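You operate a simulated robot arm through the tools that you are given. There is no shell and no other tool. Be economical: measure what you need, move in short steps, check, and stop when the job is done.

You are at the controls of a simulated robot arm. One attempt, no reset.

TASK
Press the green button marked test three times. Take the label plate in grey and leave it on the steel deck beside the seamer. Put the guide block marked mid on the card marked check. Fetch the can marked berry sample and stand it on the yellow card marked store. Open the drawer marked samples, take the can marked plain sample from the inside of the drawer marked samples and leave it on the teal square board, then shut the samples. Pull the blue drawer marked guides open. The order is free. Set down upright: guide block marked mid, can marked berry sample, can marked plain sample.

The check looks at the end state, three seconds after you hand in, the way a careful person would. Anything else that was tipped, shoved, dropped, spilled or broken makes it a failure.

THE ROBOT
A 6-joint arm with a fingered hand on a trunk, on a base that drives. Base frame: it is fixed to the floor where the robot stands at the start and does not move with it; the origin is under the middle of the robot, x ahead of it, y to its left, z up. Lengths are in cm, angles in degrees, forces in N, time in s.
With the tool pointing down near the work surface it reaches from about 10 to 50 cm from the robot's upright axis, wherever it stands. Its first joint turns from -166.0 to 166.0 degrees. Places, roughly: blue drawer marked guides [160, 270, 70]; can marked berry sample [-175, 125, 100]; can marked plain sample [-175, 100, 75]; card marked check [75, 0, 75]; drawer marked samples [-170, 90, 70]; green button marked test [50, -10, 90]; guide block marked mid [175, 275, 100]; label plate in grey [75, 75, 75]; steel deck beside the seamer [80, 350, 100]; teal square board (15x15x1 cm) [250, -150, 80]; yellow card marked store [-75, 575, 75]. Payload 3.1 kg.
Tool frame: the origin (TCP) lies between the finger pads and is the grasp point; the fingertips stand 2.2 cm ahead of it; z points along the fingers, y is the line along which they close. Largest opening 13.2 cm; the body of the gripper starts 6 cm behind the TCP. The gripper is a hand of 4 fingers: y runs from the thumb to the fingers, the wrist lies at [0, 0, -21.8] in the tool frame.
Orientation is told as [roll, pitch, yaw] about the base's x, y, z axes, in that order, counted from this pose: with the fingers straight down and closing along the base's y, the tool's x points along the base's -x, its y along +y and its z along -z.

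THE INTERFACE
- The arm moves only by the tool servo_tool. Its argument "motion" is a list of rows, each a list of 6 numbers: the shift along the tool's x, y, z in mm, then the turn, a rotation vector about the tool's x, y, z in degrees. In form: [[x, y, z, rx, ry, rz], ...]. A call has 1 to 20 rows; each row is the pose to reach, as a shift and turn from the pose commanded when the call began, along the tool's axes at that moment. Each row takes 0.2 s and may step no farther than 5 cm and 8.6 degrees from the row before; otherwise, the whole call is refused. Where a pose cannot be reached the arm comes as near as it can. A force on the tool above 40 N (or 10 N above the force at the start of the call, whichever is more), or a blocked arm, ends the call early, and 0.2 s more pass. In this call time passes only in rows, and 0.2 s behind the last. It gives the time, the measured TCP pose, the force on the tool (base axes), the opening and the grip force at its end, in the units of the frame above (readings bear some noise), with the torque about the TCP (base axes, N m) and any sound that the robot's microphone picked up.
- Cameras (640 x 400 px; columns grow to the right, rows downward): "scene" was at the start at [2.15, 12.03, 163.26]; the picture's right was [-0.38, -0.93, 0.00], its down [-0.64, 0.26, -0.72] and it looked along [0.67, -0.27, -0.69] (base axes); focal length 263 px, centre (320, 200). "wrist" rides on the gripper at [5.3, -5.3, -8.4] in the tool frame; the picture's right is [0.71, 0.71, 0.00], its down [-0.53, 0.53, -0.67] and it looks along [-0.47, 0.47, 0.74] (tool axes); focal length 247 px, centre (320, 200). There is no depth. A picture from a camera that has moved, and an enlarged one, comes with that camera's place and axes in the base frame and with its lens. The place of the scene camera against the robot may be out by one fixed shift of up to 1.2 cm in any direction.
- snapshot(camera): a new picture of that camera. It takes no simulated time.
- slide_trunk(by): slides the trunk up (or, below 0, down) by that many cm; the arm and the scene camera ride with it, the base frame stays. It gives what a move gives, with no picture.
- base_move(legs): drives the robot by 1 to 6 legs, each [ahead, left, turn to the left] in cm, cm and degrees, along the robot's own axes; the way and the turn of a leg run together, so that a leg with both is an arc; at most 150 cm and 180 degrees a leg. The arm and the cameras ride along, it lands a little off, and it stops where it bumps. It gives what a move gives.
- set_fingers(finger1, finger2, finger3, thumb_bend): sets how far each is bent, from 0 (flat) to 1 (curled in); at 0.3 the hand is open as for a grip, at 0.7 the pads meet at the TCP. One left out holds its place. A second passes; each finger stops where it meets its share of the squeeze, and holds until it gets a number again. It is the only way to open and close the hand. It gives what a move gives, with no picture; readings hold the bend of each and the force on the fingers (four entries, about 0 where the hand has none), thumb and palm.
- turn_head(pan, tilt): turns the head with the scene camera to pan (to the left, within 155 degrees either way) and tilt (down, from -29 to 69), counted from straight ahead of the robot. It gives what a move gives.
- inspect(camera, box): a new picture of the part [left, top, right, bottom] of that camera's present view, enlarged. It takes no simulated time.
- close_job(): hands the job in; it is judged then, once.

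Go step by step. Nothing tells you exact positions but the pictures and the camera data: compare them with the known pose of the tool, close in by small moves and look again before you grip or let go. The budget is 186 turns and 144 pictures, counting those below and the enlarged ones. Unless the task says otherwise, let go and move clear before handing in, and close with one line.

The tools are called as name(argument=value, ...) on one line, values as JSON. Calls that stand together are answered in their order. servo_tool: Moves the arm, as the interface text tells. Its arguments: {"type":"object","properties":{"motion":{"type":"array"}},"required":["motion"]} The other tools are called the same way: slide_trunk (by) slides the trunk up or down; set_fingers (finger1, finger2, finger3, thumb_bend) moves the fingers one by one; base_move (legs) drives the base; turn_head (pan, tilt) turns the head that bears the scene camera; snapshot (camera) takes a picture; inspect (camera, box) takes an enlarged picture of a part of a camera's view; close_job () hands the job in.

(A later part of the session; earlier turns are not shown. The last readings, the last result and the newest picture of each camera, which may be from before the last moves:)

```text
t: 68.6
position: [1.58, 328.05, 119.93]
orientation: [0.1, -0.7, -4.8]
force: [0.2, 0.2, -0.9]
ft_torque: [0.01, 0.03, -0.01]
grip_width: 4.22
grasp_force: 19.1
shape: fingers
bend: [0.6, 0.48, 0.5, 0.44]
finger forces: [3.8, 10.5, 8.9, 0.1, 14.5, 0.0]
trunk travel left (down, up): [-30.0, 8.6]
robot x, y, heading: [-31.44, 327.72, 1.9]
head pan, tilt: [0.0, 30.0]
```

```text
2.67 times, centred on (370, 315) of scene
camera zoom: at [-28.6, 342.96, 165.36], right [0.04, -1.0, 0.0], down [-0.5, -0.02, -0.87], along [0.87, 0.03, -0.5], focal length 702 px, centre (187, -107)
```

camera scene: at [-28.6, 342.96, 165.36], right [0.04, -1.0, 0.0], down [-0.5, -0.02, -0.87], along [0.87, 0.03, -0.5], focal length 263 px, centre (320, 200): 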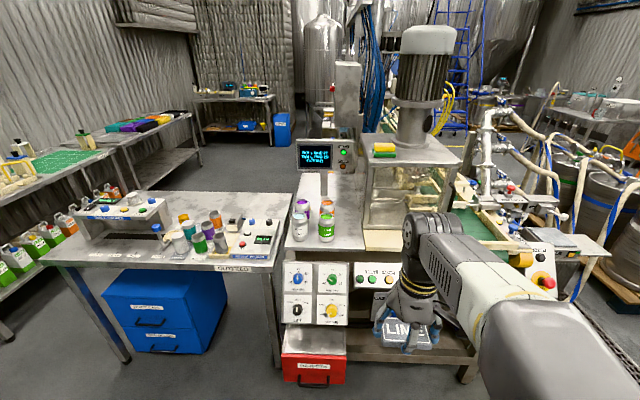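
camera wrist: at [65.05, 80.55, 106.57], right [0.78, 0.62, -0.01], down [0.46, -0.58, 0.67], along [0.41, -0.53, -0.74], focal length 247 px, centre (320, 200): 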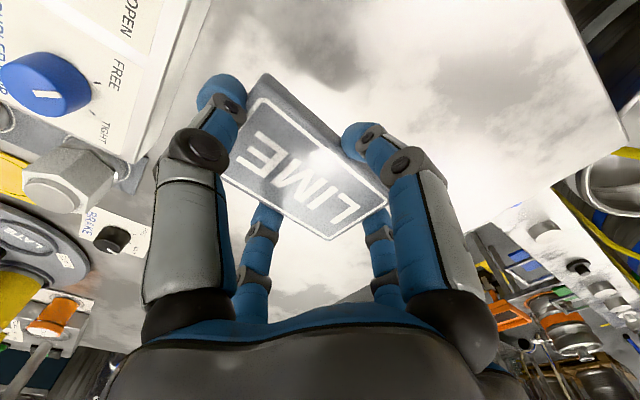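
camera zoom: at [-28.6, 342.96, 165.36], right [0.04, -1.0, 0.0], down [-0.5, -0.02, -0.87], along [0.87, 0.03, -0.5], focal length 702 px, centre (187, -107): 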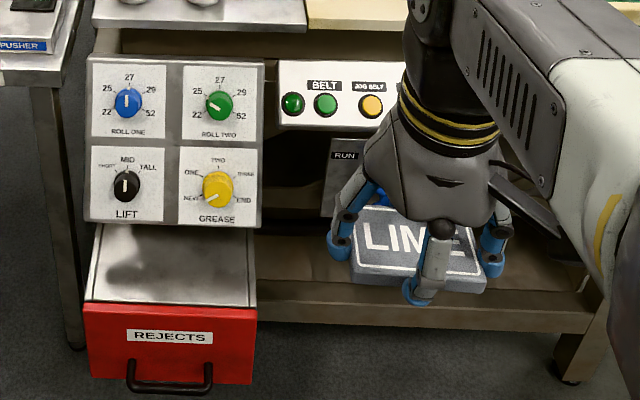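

A free strip exists on the deck right of the lime can, around [61, 331.5]. I move closer at that y and look again.

base_move(legs=[[36, 2, -2]])

turn_head(pan=-10, tilt=50)

snapshot(camera="scene")

snapshot(camera="wrist")

```text
t: 71.0
position: [37.76, 329.2, 120.05]
orientation: [0.1, -0.8, -7.4]
force: [0.3, 0.3, 0.6]
ft_torque: [0.05, -0.01, 0.0]
grip_width: 4.22
grasp_force: 18.5
shape: fingers
bend: [0.6, 0.48, 0.5, 0.44]
finger forces: [3.8, 10.6, 8.9, 0.0, 14.5, 0.0]
trunk travel left (down, up): [-30.0, 8.6]
robot x, y, heading: [4.75, 330.64, 0.1]
head pan, tilt: [0.0, 30.0]
```

```text
t: 71.8
position: [37.72, 329.33, 120.02]
orientation: [0.1, -0.6, -7.3]
force: [1.0, -0.3, -0.5]
ft_torque: [0.0, 0.0, -0.03]
grip_width: 4.23
grasp_force: 18.6
shape: fingers
bend: [0.6, 0.48, 0.5, 0.44]
finger forces: [3.8, 10.5, 8.8, 0.1, 14.5, 0.1]
trunk travel left (down, up): [-30.0, 8.6]
robot x, y, heading: [4.46, 330.59, -0.3]
head pan, tilt: [-10.0, 50.0]
```

```text
106 pictures are left
camera scene: at [6.76, 344.13, 162.42], right [-0.18, -0.98, 0.0], down [-0.75, 0.14, -0.64], along [0.63, -0.11, -0.77], focal length 263 px, centre (320, 200)
```

scene: 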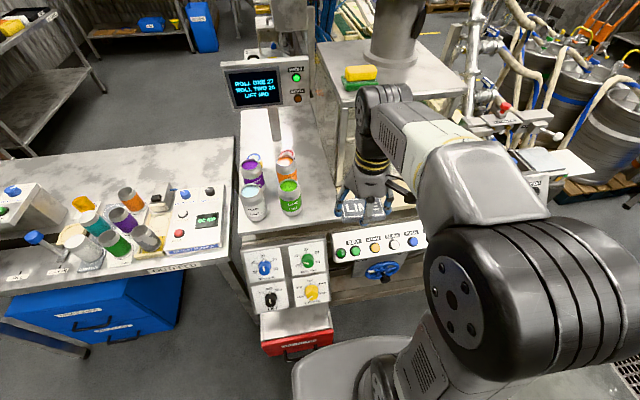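

```text
105 pictures are left
camera wrist: at [31.57, 324.69, 128.3], right [-0.61, 0.79, -0.01], down [0.58, 0.46, 0.67], along [0.54, 0.41, -0.74], focal length 247 px, centre (320, 200)
```

wrist: 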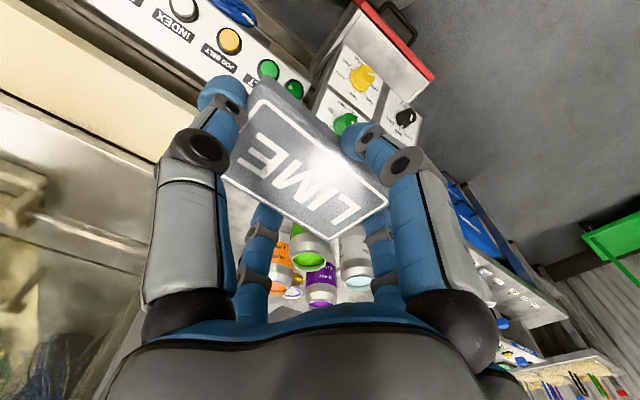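

Deck top is near z≈101, front edge x≈46, lime can at about (53.5, 343). I'll set the plate lengthwise along x at about (53, 332.5); first rotate the tool 83°.

servo_tool(motion=[[0, 0, 0, 0, 0, 8.3], [0, 0, 0, 0, 0, 16.6], [0, 0, 0, 0, 0, 24.9], [0, 0, 0, 0, 0, 33.2], [0, 0, 0, 0, 0, 41.5], [0, 0, 0, 0, 0, 49.8], [0, 0, 0, 0, 0, 58.1], [0, 0, 0, 0, 0, 66.4], [0, 0, 0, 0, 0, 74.7], [0, 0, 0, 0, 0, 82.6]])

snapshot(camera="wrist")

inspect(camera="scene", box=[220, 130, 440, 290])

```text
t: 74.0
position: [37.68, 329.29, 119.97]
orientation: [0.6, 0.0, -90.1]
force: [-0.3, -0.4, 0.0]
ft_torque: [0.0, 0.0, 0.01]
grip_width: 4.19
grasp_force: 18.8
shape: fingers
bend: [0.6, 0.48, 0.5, 0.44]
finger forces: [3.7, 10.6, 8.7, 0.1, 14.4, 0.1]
trunk travel left (down, up): [-30.0, 8.6]
robot x, y, heading: [4.56, 330.07, -0.1]
head pan, tilt: [-10.0, 50.0]
```

```text
104 pictures are left
camera wrist: at [32.24, 334.63, 128.28], right [0.71, 0.71, 0.01], down [0.52, -0.53, 0.67], along [0.48, -0.47, -0.74], focal length 247 px, centre (320, 200)
```

wrist: 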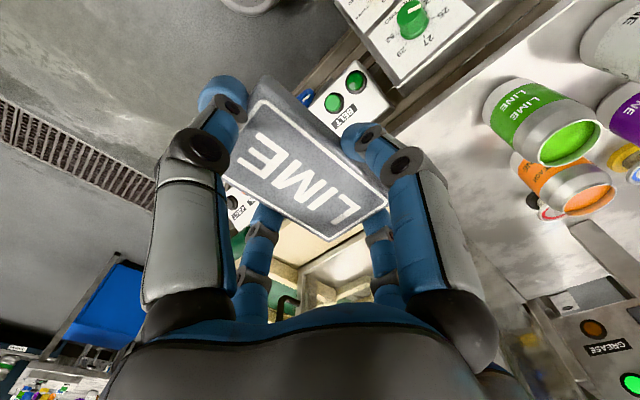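

```text
2.50 times, centred on (330, 210) of scene
camera zoom: at [6.78, 344.13, 162.41], right [-0.18, -0.98, 0.0], down [-0.75, 0.14, -0.64], along [0.63, -0.11, -0.77], focal length 658 px, centre (295, 175)
```

zoom: 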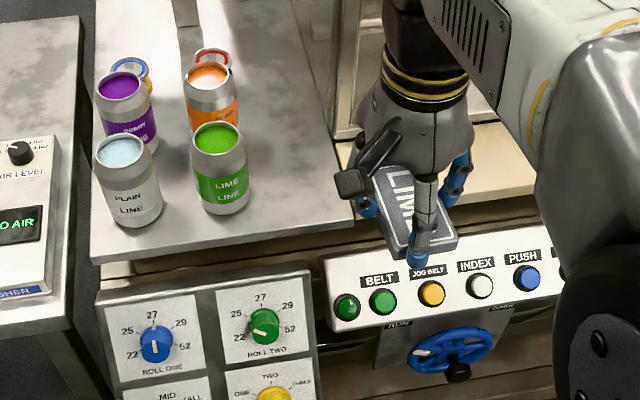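

I move above the strip, staying above can height, and check reach.

servo_tool(motion=[[10, 40, 0, 0, 0, 0], [20, 80, 0, 0, 0, 0], [32, 120, 0, 0, 0, 0], [44, 155, 0, 0, 0, 0], [54, 190, 0, 0, 0, 0]])

snapshot(camera="wrist")

inspect(camera="scene", box=[220, 130, 440, 290])

```text
t: 75.2
position: [55.87, 334.55, 120.1]
orientation: [0.4, 0.1, -90.0]
force: [1.1, 1.0, -0.1]
ft_torque: [0.02, -0.01, -0.01]
grip_width: 4.23
grasp_force: 18.4
shape: fingers
bend: [0.6, 0.48, 0.5, 0.45]
finger forces: [3.8, 10.4, 8.4, 0.0, 14.3, 0.0]
out of reach, approached as far as the arm can: row 5
trunk travel left (down, up): [-30.0, 8.6]
robot x, y, heading: [4.68, 330.59, -0.1]
head pan, tilt: [-10.0, 50.0]
```

```text
102 pictures are left
camera wrist: at [50.4, 339.87, 128.45], right [0.71, 0.71, 0.0], down [0.52, -0.52, 0.67], along [0.48, -0.47, -0.74], focal length 247 px, centre (320, 200)
```

wrist: 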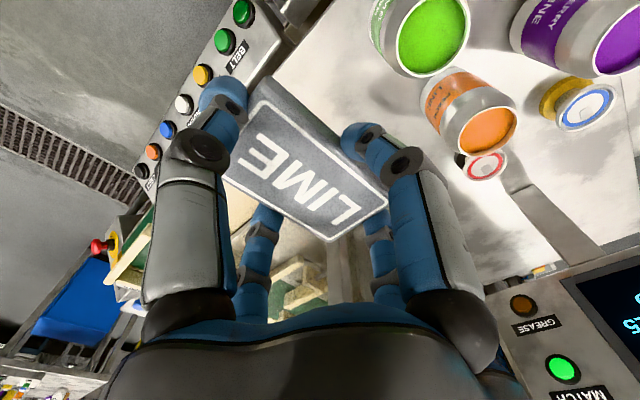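

```text
2.50 times, centred on (330, 210) of scene
camera zoom: at [6.96, 344.15, 162.41], right [-0.18, -0.98, 0.0], down [-0.75, 0.14, -0.64], along [0.63, -0.11, -0.77], focal length 658 px, centre (295, 175)
```

zoom: 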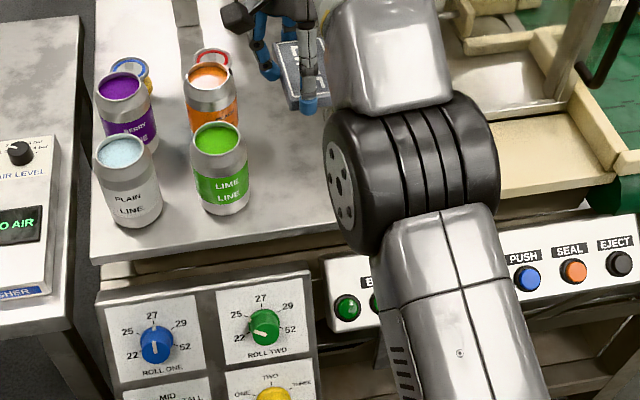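

Per the wrist camera: deck front edge x≈53, right edge y≈331, lime can at (56.6, 342.6). I need ~4 cm more reach, so I check the gap in front of the base.

turn_head(pan=0, tilt=69)

snapshot(camera="scene")

```text
t: 76.0
position: [55.64, 334.58, 120.28]
orientation: [0.6, 0.0, -89.9]
force: [0.5, 0.0, 0.9]
ft_torque: [-0.03, 0.0, -0.03]
grip_width: 4.21
grasp_force: 17.8
shape: fingers
bend: [0.6, 0.48, 0.5, 0.45]
finger forces: [3.9, 10.4, 8.4, 0.1, 14.3, 0.0]
trunk travel left (down, up): [-30.0, 8.6]
robot x, y, heading: [4.56, 330.25, -0.2]
head pan, tilt: [0.0, 68.8]
```

```text
100 pictures are left
camera scene: at [4.84, 345.47, 160.22], right [0.0, -1.0, 0.0], down [-0.93, 0.0, -0.36], along [0.36, 0.0, -0.93], focal length 263 px, centre (320, 200)
```

scene: 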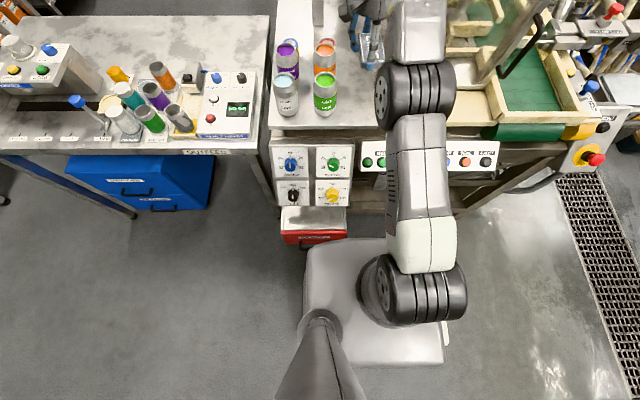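

The gap in front of the body looks like several cm, so I nudge the base ahead 3.5 cm.

base_move(legs=[[3.5, 0, 0]])

snapshot(camera="wrist")

inspect(camera="scene", box=[240, 160, 460, 300])

```text
t: 76.9
position: [59.41, 334.49, 120.28]
orientation: [0.7, 0.0, -89.9]
force: [0.7, 0.2, 0.2]
ft_torque: [0.01, 0.05, -0.02]
grip_width: 4.18
grasp_force: 18.8
shape: fingers
bend: [0.6, 0.48, 0.5, 0.45]
finger forces: [3.9, 10.3, 8.3, 0.1, 14.3, 0.0]
trunk travel left (down, up): [-30.0, 8.6]
robot x, y, heading: [8.07, 330.36, -0.4]
head pan, tilt: [0.0, 68.8]
```

```text
99 pictures are left
camera wrist: at [53.9, 339.82, 128.54], right [0.71, 0.71, 0.01], down [0.52, -0.52, 0.67], along [0.48, -0.47, -0.74], focal length 247 px, centre (320, 200)
```

wrist: 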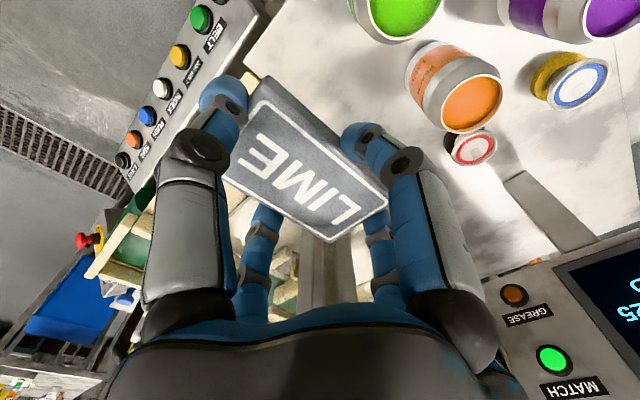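

```text
2.86 times, centred on (350, 230) of scene
camera zoom: at [8.45, 345.46, 160.22], right [0.0, -1.0, 0.0], down [-0.93, 0.0, -0.36], along [0.36, 0.0, -0.93], focal length 752 px, centre (234, 114)
```

zoom: 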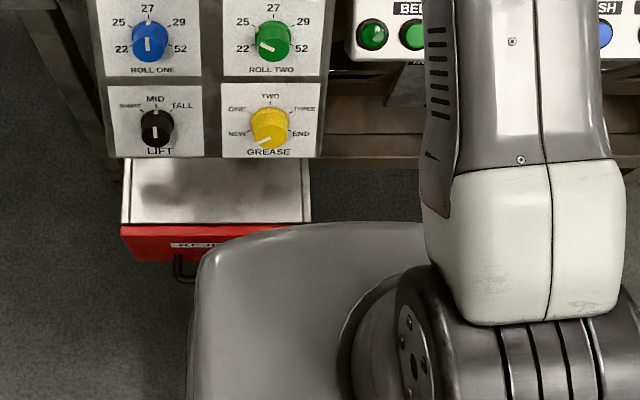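

Now the plate is over the deck strip with margin. I descend to just above can-top-level first, then slower.

servo_tool(motion=[[-4, 0, 30, 0, 0, 0], [-4, 0, 60, 0, 0, 0], [-4, 0, 90, 0, 0, 0], [-4, 0, 110, 0, 0, 0]])

snapshot(camera="wrist")

turn_head(pan=-12, tilt=50)

inspect(camera="scene", box=[240, 100, 440, 240])

```text
t: 77.9
position: [59.65, 334.0, 109.08]
orientation: [0.6, 0.0, -89.9]
force: [-0.5, -0.7, 0.4]
ft_torque: [-0.03, 0.03, -0.01]
grip_width: 4.19
grasp_force: 18.3
shape: fingers
bend: [0.6, 0.48, 0.5, 0.45]
finger forces: [4.2, 10.6, 8.1, 0.0, 14.1, 0.0]
trunk travel left (down, up): [-30.0, 8.6]
robot x, y, heading: [8.28, 330.41, -0.4]
head pan, tilt: [0.0, 68.8]
```

```text
97 pictures are left
camera wrist: at [54.08, 339.27, 117.54], right [0.71, 0.71, 0.01], down [0.52, -0.52, 0.67], along [0.48, -0.47, -0.74], focal length 247 px, centre (320, 200)
```

wrist: 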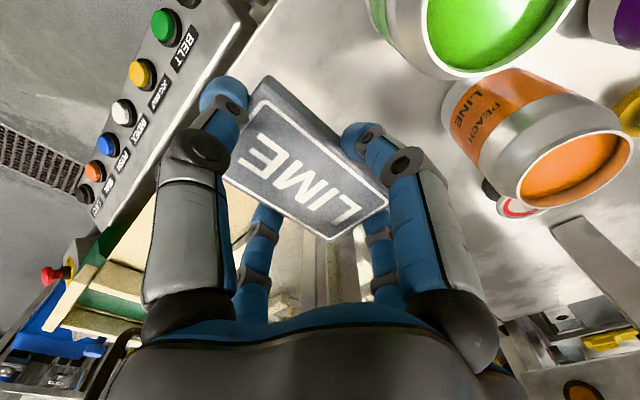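

```text
t: 78.7
position: [59.42, 333.84, 109.3]
orientation: [0.8, 0.1, -89.9]
force: [0.4, 1.1, 0.3]
ft_torque: [0.03, 0.02, 0.01]
grip_width: 4.19
grasp_force: 18.5
shape: fingers
bend: [0.6, 0.48, 0.5, 0.45]
finger forces: [4.1, 10.5, 8.2, 0.0, 14.2, 0.0]
trunk travel left (down, up): [-30.0, 8.6]
robot x, y, heading: [7.94, 330.67, 0.1]
head pan, tilt: [-12.0, 50.0]
```

```text
2.86 times, centred on (340, 170) of scene
camera zoom: at [10.27, 343.86, 162.41], right [-0.21, -0.98, 0.0], down [-0.75, 0.16, -0.64], along [0.63, -0.14, -0.77], focal length 752 px, centre (263, 286)
```

zoom: 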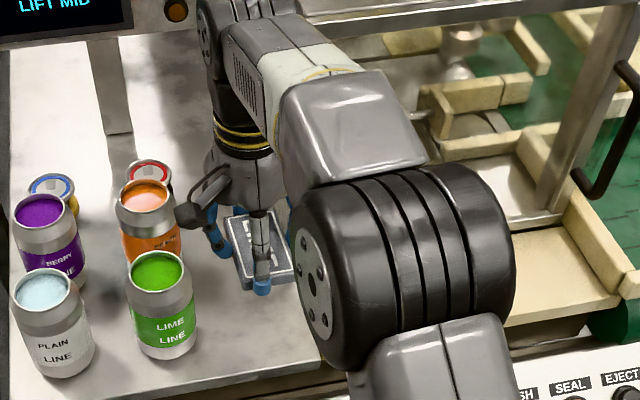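

Refined: can tops are ~106, deck ~95, strip y 327–340. I shift 0.8 cm right and descend gently.

servo_tool(motion=[[-8, 0, 20, 0, 0, 0], [-8, 0, 45, 0, 0, 0], [-8, 0, 65, 0, 0, 0], [-8, 0, 80, 0, 0, 0]])

inspect(camera="scene", box=[240, 100, 440, 240])

snapshot(camera="wrist")

```text
t: 79.7
position: [59.69, 333.39, 101.33]
orientation: [0.8, 0.0, -89.9]
force: [-0.3, 0.7, -0.3]
ft_torque: [0.01, 0.0, 0.01]
grip_width: 4.17
grasp_force: 18.6
shape: fingers
bend: [0.6, 0.48, 0.5, 0.45]
finger forces: [4.3, 10.5, 8.0, 0.0, 14.1, 0.0]
trunk travel left (down, up): [-30.0, 8.6]
robot x, y, heading: [8.56, 330.1, -0.3]
head pan, tilt: [-12.0, 50.0]
```

```text
2.86 times, centred on (340, 170) of scene
camera zoom: at [10.3, 343.86, 162.41], right [-0.21, -0.98, 0.0], down [-0.75, 0.16, -0.64], along [0.63, -0.14, -0.77], focal length 752 px, centre (263, 286)
```

zoom: 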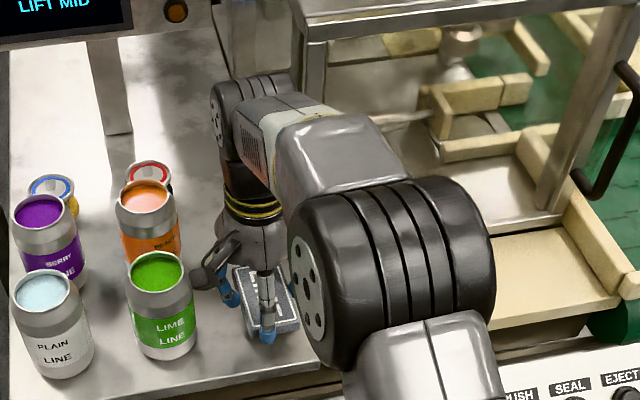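

```text
94 pictures are left
camera wrist: at [54.17, 338.61, 109.62], right [0.71, 0.71, 0.01], down [0.52, -0.52, 0.68], along [0.48, -0.47, -0.74], focal length 247 px, centre (320, 200)
```

wrist: 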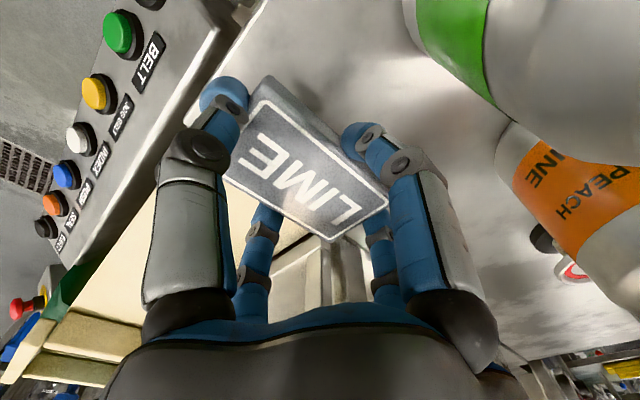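

I shift another 0.8 cm away from the lime can and lower slowly to contact.

servo_tool(motion=[[-8, 0, 0, 0, 0, 0], [-8, 0, 6, 0, 0, 0], [-8, 0, 12, 0, 0, 0], [-8, 0, 17, 0, 0, 0], [-8, 0, 21, 0, 0, 0]])

inspect(camera="scene", box=[260, 150, 380, 230])

```text
t: 80.9
position: [59.5, 332.65, 99.11]
orientation: [0.8, 0.0, -89.9]
force: [0.2, -1.0, -1.0]
ft_torque: [0.03, -0.01, 0.03]
grip_width: 4.17
grasp_force: 18.3
shape: fingers
bend: [0.6, 0.48, 0.5, 0.45]
finger forces: [4.4, 10.5, 7.9, 0.0, 14.1, 0.0]
trunk travel left (down, up): [-30.0, 8.6]
robot x, y, heading: [7.96, 330.84, -0.3]
head pan, tilt: [-12.0, 50.0]
```

```text
5.00 times, centred on (320, 190) of scene
camera zoom: at [10.28, 343.85, 162.41], right [-0.21, -0.98, 0.0], down [-0.75, 0.16, -0.64], along [0.63, -0.14, -0.77], focal length 1315 px, centre (320, 250)
```

zoom: 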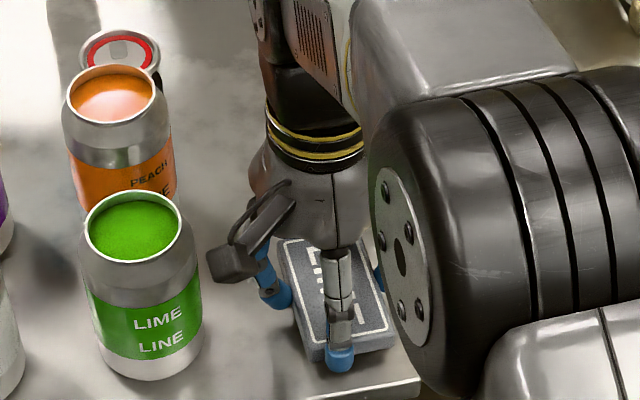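

Clear of the can. I continue down in small steps.

servo_tool(motion=[[0, 0, 4, 0, 0, 0], [0, 0, 8, 0, 0, 0], [0, 0, 11, 0, 0, 0], [0, 0, 14, 0, 0, 0], [0, 0, 17, 0, 0, 0]])

inspect(camera="scene", box=[260, 150, 380, 230])

```text
t: 82.1
position: [59.55, 332.42, 97.85]
orientation: [1.2, 0.0, -89.9]
force: [0.4, -0.2, 27.4]
ft_torque: [-0.32, 0.21, 0.03]
grip_width: 4.16
grasp_force: 20.8
shape: fingers
bend: [0.6, 0.47, 0.5, 0.45]
finger forces: [5.4, 10.2, 12.6, 0.0, 14.7, 0.1]
trunk travel left (down, up): [-30.0, 8.6]
robot x, y, heading: [8.19, 330.78, -0.1]
head pan, tilt: [-12.0, 50.0]
```

```text
5.00 times, centred on (320, 190) of scene
camera zoom: at [9.89, 343.83, 162.44], right [-0.21, -0.98, 0.0], down [-0.75, 0.16, -0.64], along [0.63, -0.14, -0.76], focal length 1315 px, centre (320, 250)
```

zoom: 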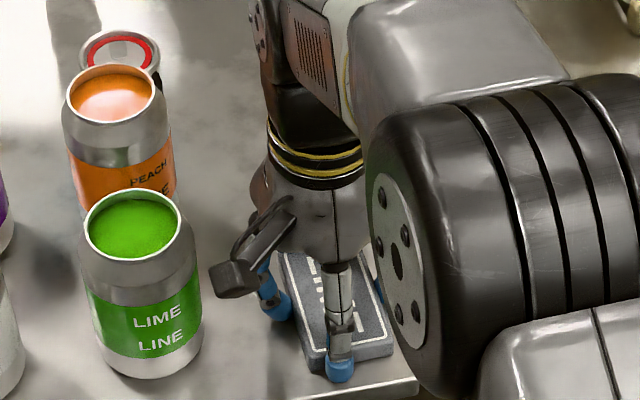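

Contact at TCP z≈97.9 (tips press the deck). I ease up slightly and release modestly.

servo_tool(motion=[[0, 0, -3, 0, 0, 0]])

set_fingers(finger1=0.5, finger2=0.39, finger3=0.41, thumb_bend=0.36)

snapshot(camera="wrist")

```text
t: 82.5
position: [59.55, 332.4, 97.92]
orientation: [0.9, 0.0, -89.9]
force: [3.5, 0.0, 20.0]
ft_torque: [-0.18, -0.03, 0.08]
grip_width: 4.1
grasp_force: 19.2
shape: fingers
bend: [0.6, 0.47, 0.5, 0.45]
finger forces: [5.2, 10.5, 9.7, 0.0, 13.4, 0.1]
trunk travel left (down, up): [-30.0, 8.6]
robot x, y, heading: [8.38, 330.48, -0.1]
head pan, tilt: [-12.0, 50.0]
```

```text
t: 83.5
position: [59.37, 332.61, 97.89]
orientation: [0.7, 0.0, -89.9]
force: [-1.6, 2.2, 6.8]
ft_torque: [0.19, 0.08, -0.05]
grip_width: 5.54
grasp_force: 5.1
shape: fingers
bend: [0.54, 0.39, 0.45, 0.36]
finger forces: [6.3, 0.0, 4.4, 0.0, 0.1, 0.1]
trunk travel left (down, up): [-30.0, 8.6]
robot x, y, heading: [8.18, 330.46, -0.0]
head pan, tilt: [-12.0, 50.0]
```

```text
91 pictures are left
camera wrist: at [53.93, 337.92, 106.14], right [0.71, 0.71, 0.01], down [0.52, -0.52, 0.67], along [0.48, -0.47, -0.74], focal length 247 px, centre (320, 200)
```

wrist: 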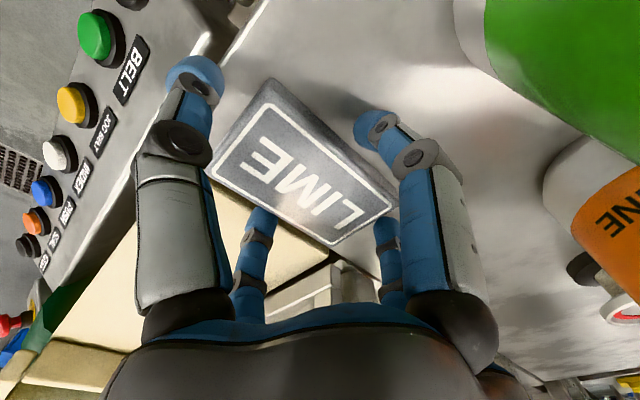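

The plate lies on the deck but near its right edge. I re-grip, shift ~0.9 cm inward and set down again.

set_fingers(finger1=0.65, finger2=0.6, finger3=0.65, thumb_bend=0.6)

servo_tool(motion=[[0, 0, -8, 0, 0, 0], [5, 0, -8, 0, 0, 0], [9, 0, -8, 0, 0, 0], [9, 0, -3, 0, 0, 0], [9, 0, -1, 0, 0, 0]])

snapshot(camera="wrist")

```text
t: 84.5
position: [59.55, 332.43, 97.9]
orientation: [0.8, -0.1, -89.9]
force: [-0.8, -3.2, 9.3]
ft_torque: [-0.46, 0.1, -0.01]
grip_width: 3.99
grasp_force: 20.6
shape: fingers
bend: [0.6, 0.46, 0.49, 0.46]
finger forces: [3.6, 9.7, 12.8, 0.0, 15.4, 0.0]
trunk travel left (down, up): [-30.0, 8.6]
robot x, y, heading: [7.8, 330.03, -0.1]
head pan, tilt: [-12.0, 50.0]
```

```text
t: 85.7
position: [59.59, 333.51, 98.05]
orientation: [0.7, 0.0, -89.9]
force: [0.3, 0.4, 0.0]
ft_torque: [0.0, -0.03, -0.02]
grip_width: 3.99
grasp_force: 18.7
shape: fingers
bend: [0.6, 0.46, 0.5, 0.46]
finger forces: [4.2, 9.8, 7.8, 0.1, 15.3, 0.0]
trunk travel left (down, up): [-30.0, 8.6]
robot x, y, heading: [8.34, 330.35, -0.1]
head pan, tilt: [-12.0, 50.0]
```

```text
90 pictures are left
camera wrist: at [54.13, 338.74, 106.25], right [0.71, 0.71, 0.01], down [0.52, -0.52, 0.67], along [0.48, -0.47, -0.74], focal length 247 px, centre (320, 200)
```

wrist: 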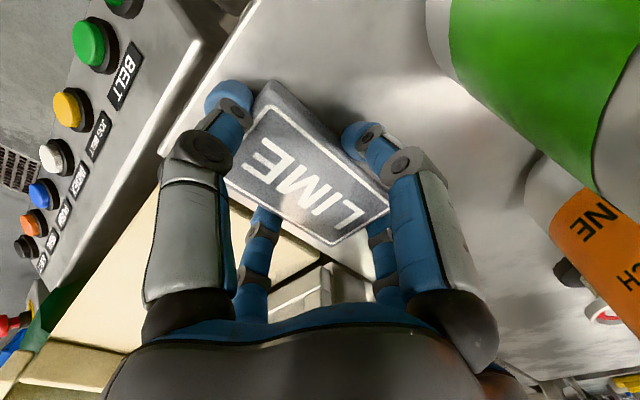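

Now there's a visible margin. I lower 1–2 mm and release.

servo_tool(motion=[[0, 0, 2, 0, 0, 0]])

set_fingers(finger1=0.5, finger2=0.38, finger3=0.36, thumb_bend=0.36)

servo_tool(motion=[[0, 0, -4, 0, 0, 0], [0, 0, -10, 0, 0, 0]])

snapshot(camera="wrist")

```text
t: 86.1
position: [59.58, 333.37, 97.97]
orientation: [0.9, 0.0, -89.9]
force: [-0.1, 0.9, 9.2]
ft_torque: [-0.31, 0.13, -0.06]
grip_width: 3.98
grasp_force: 22.8
shape: fingers
bend: [0.6, 0.46, 0.5, 0.46]
finger forces: [4.4, 9.8, 14.8, 0.0, 15.6, 0.0]
trunk travel left (down, up): [-30.0, 8.6]
robot x, y, heading: [7.92, 330.31, -0.4]
head pan, tilt: [-12.0, 50.0]
```

```text
t: 87.1
position: [59.65, 333.43, 97.79]
orientation: [0.9, 0.0, -89.9]
force: [3.0, 1.6, 10.5]
ft_torque: [0.25, -0.05, -0.05]
grip_width: 5.57
grasp_force: 6.5
shape: fingers
bend: [0.53, 0.38, 0.41, 0.36]
finger forces: [9.5, 0.0, 4.1, 0.1, 0.1, 0.1]
trunk travel left (down, up): [-30.0, 8.6]
robot x, y, heading: [8.22, 330.31, -0.4]
head pan, tilt: [-12.0, 50.0]
```

```text
t: 87.7
position: [59.66, 333.27, 98.74]
orientation: [0.6, 0.0, -89.9]
force: [0.0, -0.2, -0.6]
ft_torque: [-0.01, -0.01, 0.02]
grip_width: 5.9
grasp_force: 0.1
shape: fingers
bend: [0.5, 0.38, 0.36, 0.36]
finger forces: [0.0, 0.0, 0.1, 0.0, 0.1, 0.1]
trunk travel left (down, up): [-30.0, 8.6]
robot x, y, heading: [8.04, 330.51, -0.2]
head pan, tilt: [-12.0, 50.0]
```

```text
89 pictures are left
camera wrist: at [54.12, 338.61, 107.01], right [0.71, 0.71, 0.01], down [0.52, -0.52, 0.67], along [0.48, -0.47, -0.74], focal length 247 px, centre (320, 200)
```

wrist: 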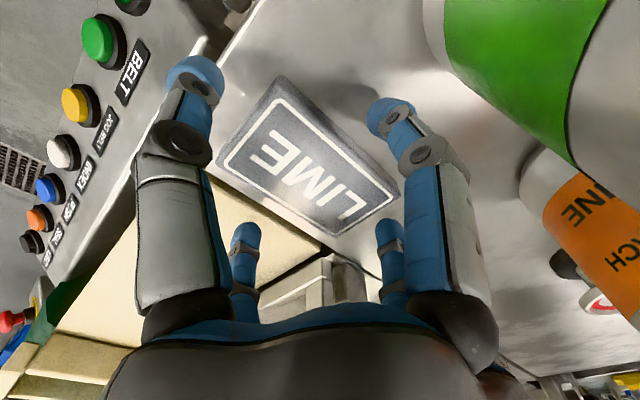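

The plate rests flat on the deck. I lift away and check.

servo_tool(motion=[[0, 0, -40, 0, 0, 0], [0, 0, -80, 0, 0, 0], [0, 0, -120, 0, 0, 0], [0, 0, -160, 0, 0, 0], [0, 0, -200, 0, 0, 0], [0, -45, -210, 0, 0, 0], [0, -90, -210, 0, 0, 0], [0, -135, -210, 0, 0, 0], [0, -180, -210, 0, 0, 0], [0, -225, -210, 0, 0, 0]])

snapshot(camera="scene")

```text
t: 89.9
position: [36.52, 333.63, 119.3]
orientation: [0.8, 0.0, -89.9]
force: [0.2, 0.4, 0.2]
ft_torque: [0.02, -0.02, 0.0]
grip_width: 5.94
grasp_force: 0.1
shape: fingers
bend: [0.5, 0.38, 0.36, 0.36]
finger forces: [0.0, 0.1, 0.1, 0.1, 0.1, 0.1]
trunk travel left (down, up): [-30.0, 8.6]
robot x, y, heading: [7.99, 330.19, -0.3]
head pan, tilt: [-12.0, 50.0]
```

```text
88 pictures are left
camera scene: at [10.08, 343.83, 162.41], right [-0.21, -0.98, 0.0], down [-0.75, 0.16, -0.64], along [0.63, -0.14, -0.77], focal length 263 px, centre (320, 200)
```

scene: 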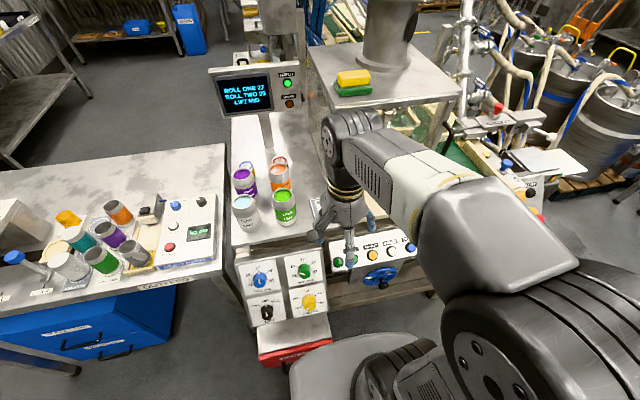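

Plate done. Next the guides area; I drive to the corridor's left end and look along it to see where the hoses run.

base_move(legs=[[-45, 0, 0], [0, -140, 0], [40, 0, 0]])

turn_head(pan=10, tilt=30)

snapshot(camera="scene")

```text
t: 101.5
position: [26.39, 184.19, 119.12]
orientation: [0.7, -0.1, -94.2]
force: [0.3, 0.3, 0.8]
ft_torque: [0.01, 0.05, -0.02]
grip_width: 5.9
grasp_force: 0.1
shape: fingers
bend: [0.5, 0.38, 0.36, 0.36]
finger forces: [0.1, 0.0, 0.0, 0.1, 0.0, 0.0]
trunk travel left (down, up): [-30.0, 8.6]
robot x, y, heading: [-2.43, 183.48, -5.0]
head pan, tilt: [-12.0, 50.0]
```

```text
t: 102.3
position: [26.36, 184.28, 119.15]
orientation: [0.7, -0.1, -94.1]
force: [-0.9, -0.6, 0.1]
ft_torque: [-0.01, 0.02, 0.0]
grip_width: 5.89
grasp_force: 0.0
shape: fingers
bend: [0.5, 0.38, 0.36, 0.36]
finger forces: [0.1, 0.0, 0.1, 0.0, 0.1, 0.0]
trunk travel left (down, up): [-30.0, 8.6]
robot x, y, heading: [-2.53, 183.5, -4.3]
head pan, tilt: [10.0, 30.0]
```

```text
87 pictures are left
camera scene: at [2.35, 199.6, 165.36], right [0.09, -1.0, 0.0], down [-0.5, -0.05, -0.87], along [0.86, 0.08, -0.5], focal length 263 px, centre (320, 200)
```

scene: 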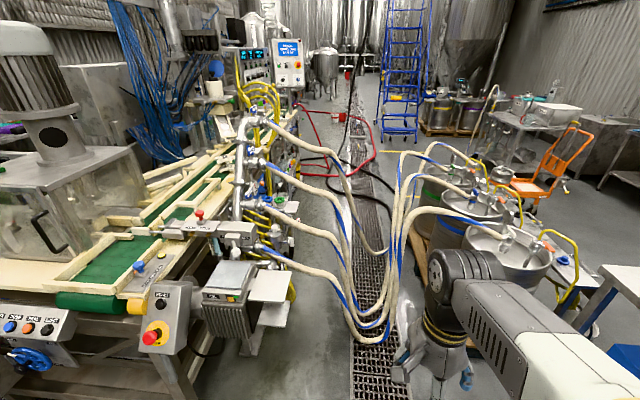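

Hoses span the corridor, so the guides must be approached from the right side later. I do the lab bench (samples) first: turn around and drive there.

base_move(legs=[[0, 0, 100], [0, 0, 84.5], [90, 62, 0]])

turn_head(pan=0, tilt=35)

snapshot(camera="scene")

```text
t: 115.8
position: [-121.02, 118.35, 119.15]
orientation: [0.7, 0.0, 90.5]
force: [0.2, 0.1, -0.1]
ft_torque: [0.02, 0.01, -0.03]
grip_width: 5.92
grasp_force: 0.0
shape: fingers
bend: [0.5, 0.38, 0.36, 0.36]
finger forces: [0.1, 0.0, 0.0, 0.0, 0.1, 0.0]
trunk travel left (down, up): [-30.0, 8.6]
robot x, y, heading: [-92.48, 121.84, -179.7]
head pan, tilt: [10.0, 30.0]
```

```text
t: 116.5
position: [-121.16, 118.35, 119.2]
orientation: [0.7, 0.0, 90.5]
force: [0.1, 1.0, -0.7]
ft_torque: [0.0, 0.02, 0.0]
grip_width: 5.9
grasp_force: 0.0
shape: fingers
bend: [0.5, 0.38, 0.36, 0.36]
finger forces: [0.0, 0.0, 0.0, 0.1, 0.0, 0.0]
trunk travel left (down, up): [-30.0, 8.6]
robot x, y, heading: [-92.42, 121.65, -179.7]
head pan, tilt: [0.0, 35.0]
```

```text
86 pictures are left
camera scene: at [-94.85, 107.41, 164.59], right [0.0, 1.0, 0.0], down [0.57, 0.0, -0.82], along [-0.82, 0.0, -0.57], focal length 263 px, centre (320, 200)
```

scene: 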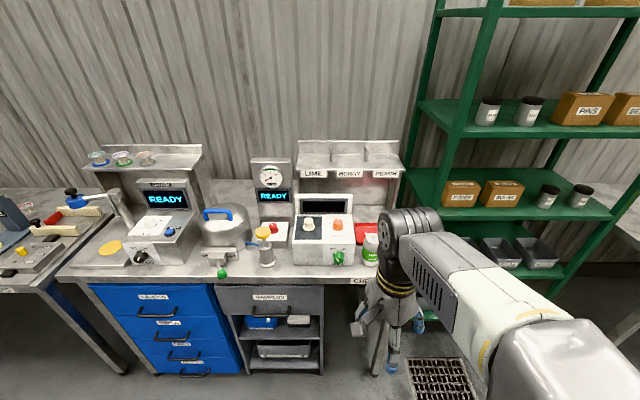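

I zoom on the bench.

inspect(camera="scene", box=[190, 130, 430, 290])

inspect(camera="scene", box=[200, 260, 440, 400])

snapshot(camera="wrist")

```text
2.50 times, centred on (310, 210) of scene
camera zoom: at [-94.85, 107.41, 164.59], right [0.0, 1.0, 0.0], down [0.57, 0.0, -0.82], along [-0.82, 0.0, -0.57], focal length 658 px, centre (345, 175)
```

zoom: 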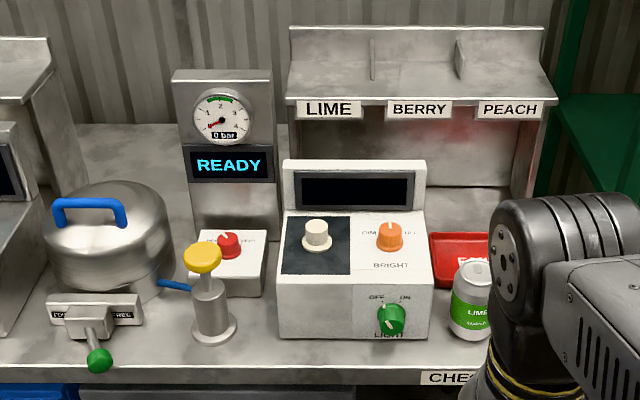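

```text
2.67 times, centred on (320, 330) of scene
camera zoom: at [-94.85, 107.41, 164.59], right [0.0, 1.0, 0.0], down [0.57, 0.0, -0.82], along [-0.82, 0.0, -0.57], focal length 702 px, centre (320, -147)
```

zoom: 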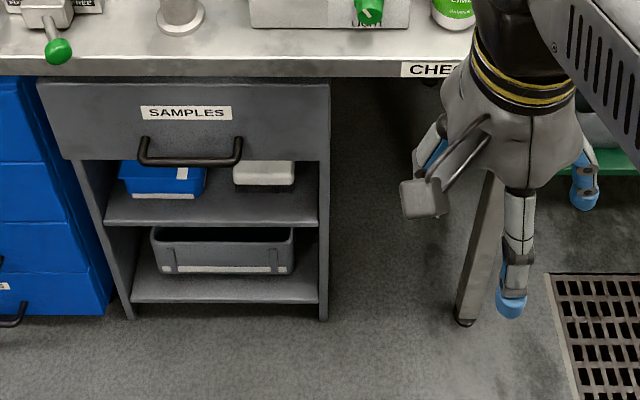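

```text
83 pictures are left
camera wrist: at [-115.69, 113.08, 127.46], right [-0.7, -0.71, 0.01], down [-0.52, 0.52, 0.68], along [-0.49, 0.47, -0.74], focal length 247 px, centre (320, 200)
```

wrist: 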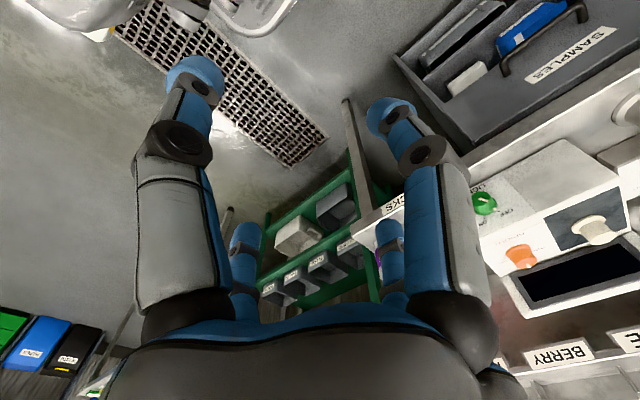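

The berry can is behind the arm; I swing the hand aside (−y) to see it.

servo_tool(motion=[[40, 0, -10, 0, 0, 0], [80, 0, -20, 0, 0, 0], [120, 0, -30, 0, 0, 0], [160, 0, -40, 0, 0, 0], [200, 0, -40, 0, 0, 0], [240, 0, -40, 0, 0, 0]])

inspect(camera="scene", box=[260, 150, 480, 310])

```text
t: 117.9
position: [-120.84, 94.1, 122.9]
orientation: [0.6, -0.1, 90.5]
force: [0.2, 0.2, 0.3]
ft_torque: [-0.02, -0.01, -0.01]
grip_width: 5.89
grasp_force: 0.1
shape: fingers
bend: [0.5, 0.38, 0.36, 0.36]
finger forces: [0.1, 0.1, 0.0, 0.0, 0.1, 0.0]
trunk travel left (down, up): [-30.0, 8.6]
robot x, y, heading: [-92.43, 121.77, -179.5]
head pan, tilt: [0.0, 35.0]
```

```text
2.50 times, centred on (370, 230) of scene
camera zoom: at [-94.91, 107.25, 164.57], right [0.0, 1.0, 0.0], down [0.57, 0.0, -0.82], along [-0.82, 0.0, -0.57], focal length 658 px, centre (195, 125)
```

zoom: 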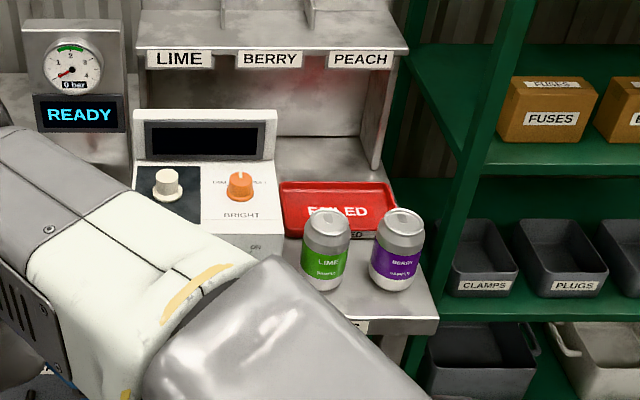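

The berry sample is about [-163.5, 137], lime sample ~11 cm beside it. I drive closer, then position with the fingers diagonal to avoid the lime can.

base_move(legs=[[25, -10, 0]])

set_fingers(finger1=0.3, finger2=0.3, finger3=0.3, thumb_bend=0.3)

servo_tool(motion=[[-45, 0, 0, 0, 0, -7], [-90, 0, 0, 0, 0, -14], [-135, 0, 0, 0, 0, -21], [-180, 0, 0, 0, 0, -28], [-225, 0, 0, 0, 0, -35], [-270, 0, 0, 0, 0, -42], [-310, 10, 0, 0, 0, -44.5]])

snapshot(camera="wrist")

```text
t: 119.8
position: [-145.39, 104.24, 123.05]
orientation: [0.8, 0.0, 90.5]
force: [0.2, -0.5, -0.1]
ft_torque: [-0.03, -0.05, -0.01]
grip_width: 5.9
grasp_force: 0.1
shape: fingers
bend: [0.5, 0.38, 0.36, 0.36]
finger forces: [0.0, 0.0, 0.0, 0.0, 0.0, 0.0]
trunk travel left (down, up): [-30.0, 8.6]
robot x, y, heading: [-116.87, 131.67, -179.8]
head pan, tilt: [0.0, 35.0]
```

```text
t: 120.8
position: [-145.35, 104.29, 123.02]
orientation: [0.8, 0.0, 90.5]
force: [-0.5, 0.1, -0.5]
ft_torque: [-0.01, 0.03, -0.01]
grip_width: 8.76
grasp_force: 0.0
shape: fingers
bend: [0.3, 0.3, 0.3, 0.3]
finger forces: [0.1, 0.1, 0.1, 0.1, 0.0, 0.1]
trunk travel left (down, up): [-30.0, 8.6]
robot x, y, heading: [-117.09, 131.73, -179.9]
head pan, tilt: [0.0, 35.0]
```

```text
t: 122.4
position: [-146.87, 135.35, 123.0]
orientation: [0.5, -0.5, 135.1]
force: [0.2, 0.0, 0.2]
ft_torque: [0.0, 0.04, 0.0]
grip_width: 8.77
grasp_force: 0.1
shape: fingers
bend: [0.3, 0.3, 0.3, 0.3]
finger forces: [0.0, 0.0, 0.1, 0.0, 0.1, 0.1]
trunk travel left (down, up): [-30.0, 8.6]
robot x, y, heading: [-117.31, 131.5, -179.9]
head pan, tilt: [0.0, 35.0]
```

```text
81 pictures are left
camera wrist: at [-139.31, 135.41, 131.32], right [0.0, -1.0, 0.0], down [-0.74, 0.0, 0.68], along [-0.68, 0.0, -0.74], focal length 247 px, centre (320, 200)
```

wrist: 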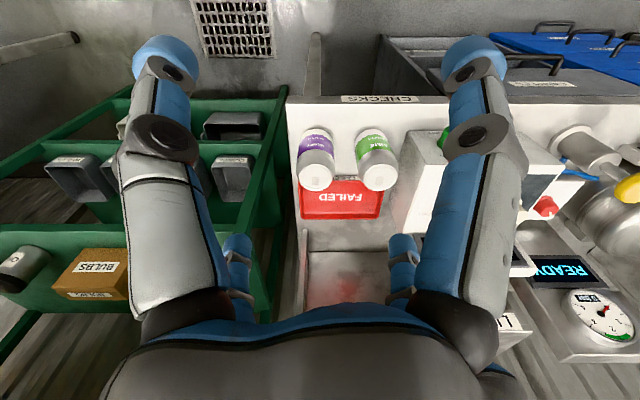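

Berry can: centre (-163.4, 136), top ~99, bench ~88. I move over it and descend partway.

servo_tool(motion=[[-30, 28, 0, 0, 0, 0], [-60, 56, 0, 0, 0, 0], [-90, 84, 0, 0, 0, 0], [-121, 112, 0, 0, 0, 0], [-121, 112, 40, 0, 0, 0], [-121, 112, 80, 0, 0, 0], [-121, 112, 120, 0, 0, 0]])

snapshot(camera="wrist")

inspect(camera="scene", box=[240, 180, 460, 330])

```text
t: 124.0
position: [-163.58, 136.0, 111.4]
orientation: [0.5, -0.5, 135.1]
force: [-0.2, 0.0, -0.5]
ft_torque: [0.02, 0.02, -0.02]
grip_width: 8.76
grasp_force: 0.0
shape: fingers
bend: [0.3, 0.3, 0.3, 0.3]
finger forces: [0.0, 0.1, 0.0, 0.1, 0.0, 0.1]
trunk travel left (down, up): [-30.0, 8.6]
robot x, y, heading: [-116.79, 131.94, -179.8]
head pan, tilt: [0.0, 35.0]
```

```text
80 pictures are left
camera wrist: at [-155.9, 135.93, 119.65], right [0.0, -1.0, 0.0], down [-0.74, 0.0, 0.68], along [-0.68, 0.0, -0.74], focal length 247 px, centre (320, 200)
```

wrist: 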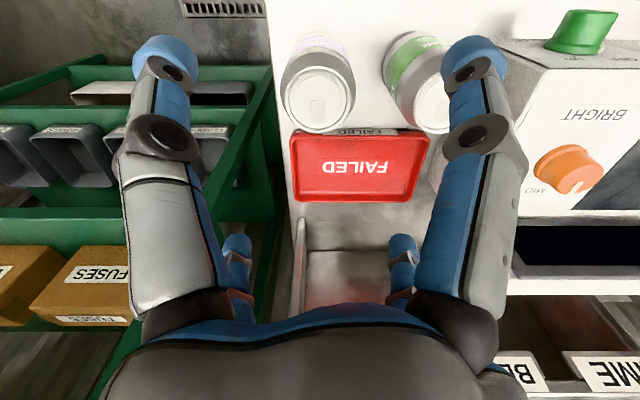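

```text
2.67 times, centred on (350, 255) of scene
camera zoom: at [-119.47, 117.36, 164.58], right [0.0, 1.0, 0.0], down [0.57, 0.0, -0.82], along [-0.82, 0.0, -0.57], focal length 702 px, centre (240, 53)
```

zoom: 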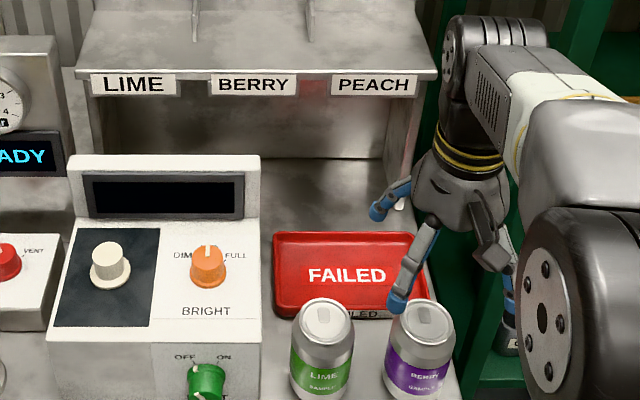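

Alignment is confirmed. I descend around the can.

servo_tool(motion=[[0, 0, 40, 0, 0, 0], [0, 0, 75, 0, 0, 0], [0, 0, 105, 0, 0, 0], [0, 0, 130, 0, 0, 0], [0, 0, 158, 0, 0, 0]])

snapshot(camera="wrist")

```text
t: 125.2
position: [-163.55, 135.8, 95.32]
orientation: [0.5, -0.4, 135.0]
force: [-0.6, 0.1, 0.0]
ft_torque: [0.0, 0.0, 0.01]
grip_width: 8.75
grasp_force: 0.0
shape: fingers
bend: [0.3, 0.3, 0.3, 0.3]
finger forces: [0.2, 0.0, 0.0, 0.0, 0.0, 0.0]
trunk travel left (down, up): [-30.0, 8.6]
robot x, y, heading: [-117.09, 132.17, -179.7]
head pan, tilt: [0.0, 35.0]
```

```text
78 pictures are left
camera wrist: at [-155.94, 135.81, 103.68], right [0.0, -1.0, 0.0], down [-0.74, 0.0, 0.68], along [-0.68, 0.0, -0.74], focal length 247 px, centre (320, 200)
```

wrist: 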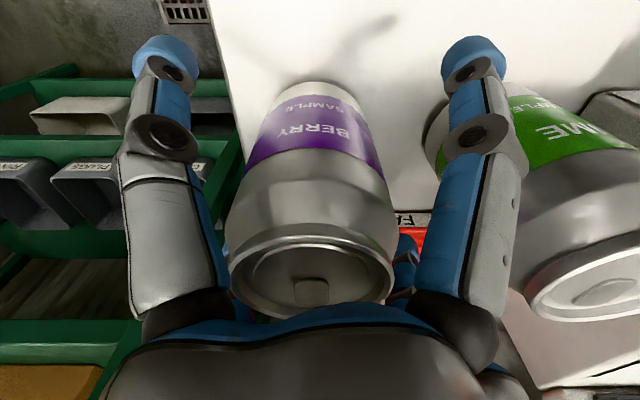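

The can is between the fingers. I close evenly.

set_fingers(finger1=0.6, finger2=0.6, finger3=0.6, thumb_bend=0.6)

servo_tool(motion=[[0, 0, -15, 0, 0, 0], [0, 0, -35, 0, 0, 0], [0, 0, -70, 0, 0, 0], [0, 0, -110, 0, 0, 0], [0, 0, -150, 0, 0, 0], [0, 0, -190, 0, 0, 0], [0, 0, -220, 0, 0, 0]])

snapshot(camera="wrist")

```text
t: 126.2
position: [-163.47, 135.78, 95.46]
orientation: [0.5, -0.5, 135.0]
force: [1.6, -0.1, -0.3]
ft_torque: [0.03, -0.03, 0.01]
grip_width: 3.6
grasp_force: 13.7
shape: fingers
bend: [0.53, 0.52, 0.5, 0.53]
finger forces: [5.0, 5.7, 7.1, 0.0, 9.2, 0.0]
trunk travel left (down, up): [-30.0, 8.6]
robot x, y, heading: [-117.02, 131.34, -179.9]
head pan, tilt: [0.0, 35.0]
```

```text
t: 127.8
position: [-163.51, 135.86, 117.66]
orientation: [0.6, -0.4, 135.0]
force: [-0.3, 0.2, -3.3]
ft_torque: [-0.03, -0.02, -0.01]
grip_width: 3.55
grasp_force: 13.7
shape: fingers
bend: [0.53, 0.52, 0.5, 0.53]
finger forces: [4.9, 5.9, 7.1, 0.1, 8.7, 0.0]
trunk travel left (down, up): [-30.0, 8.6]
robot x, y, heading: [-117.11, 131.81, -179.9]
head pan, tilt: [0.0, 35.0]
```

```text
77 pictures are left
camera wrist: at [-155.86, 135.83, 125.86], right [0.0, -1.0, 0.0], down [-0.74, 0.0, 0.68], along [-0.68, 0.0, -0.74], focal length 247 px, centre (320, 200)
```

wrist: 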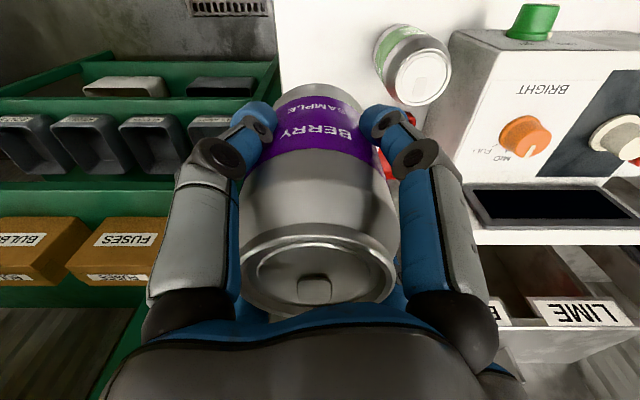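

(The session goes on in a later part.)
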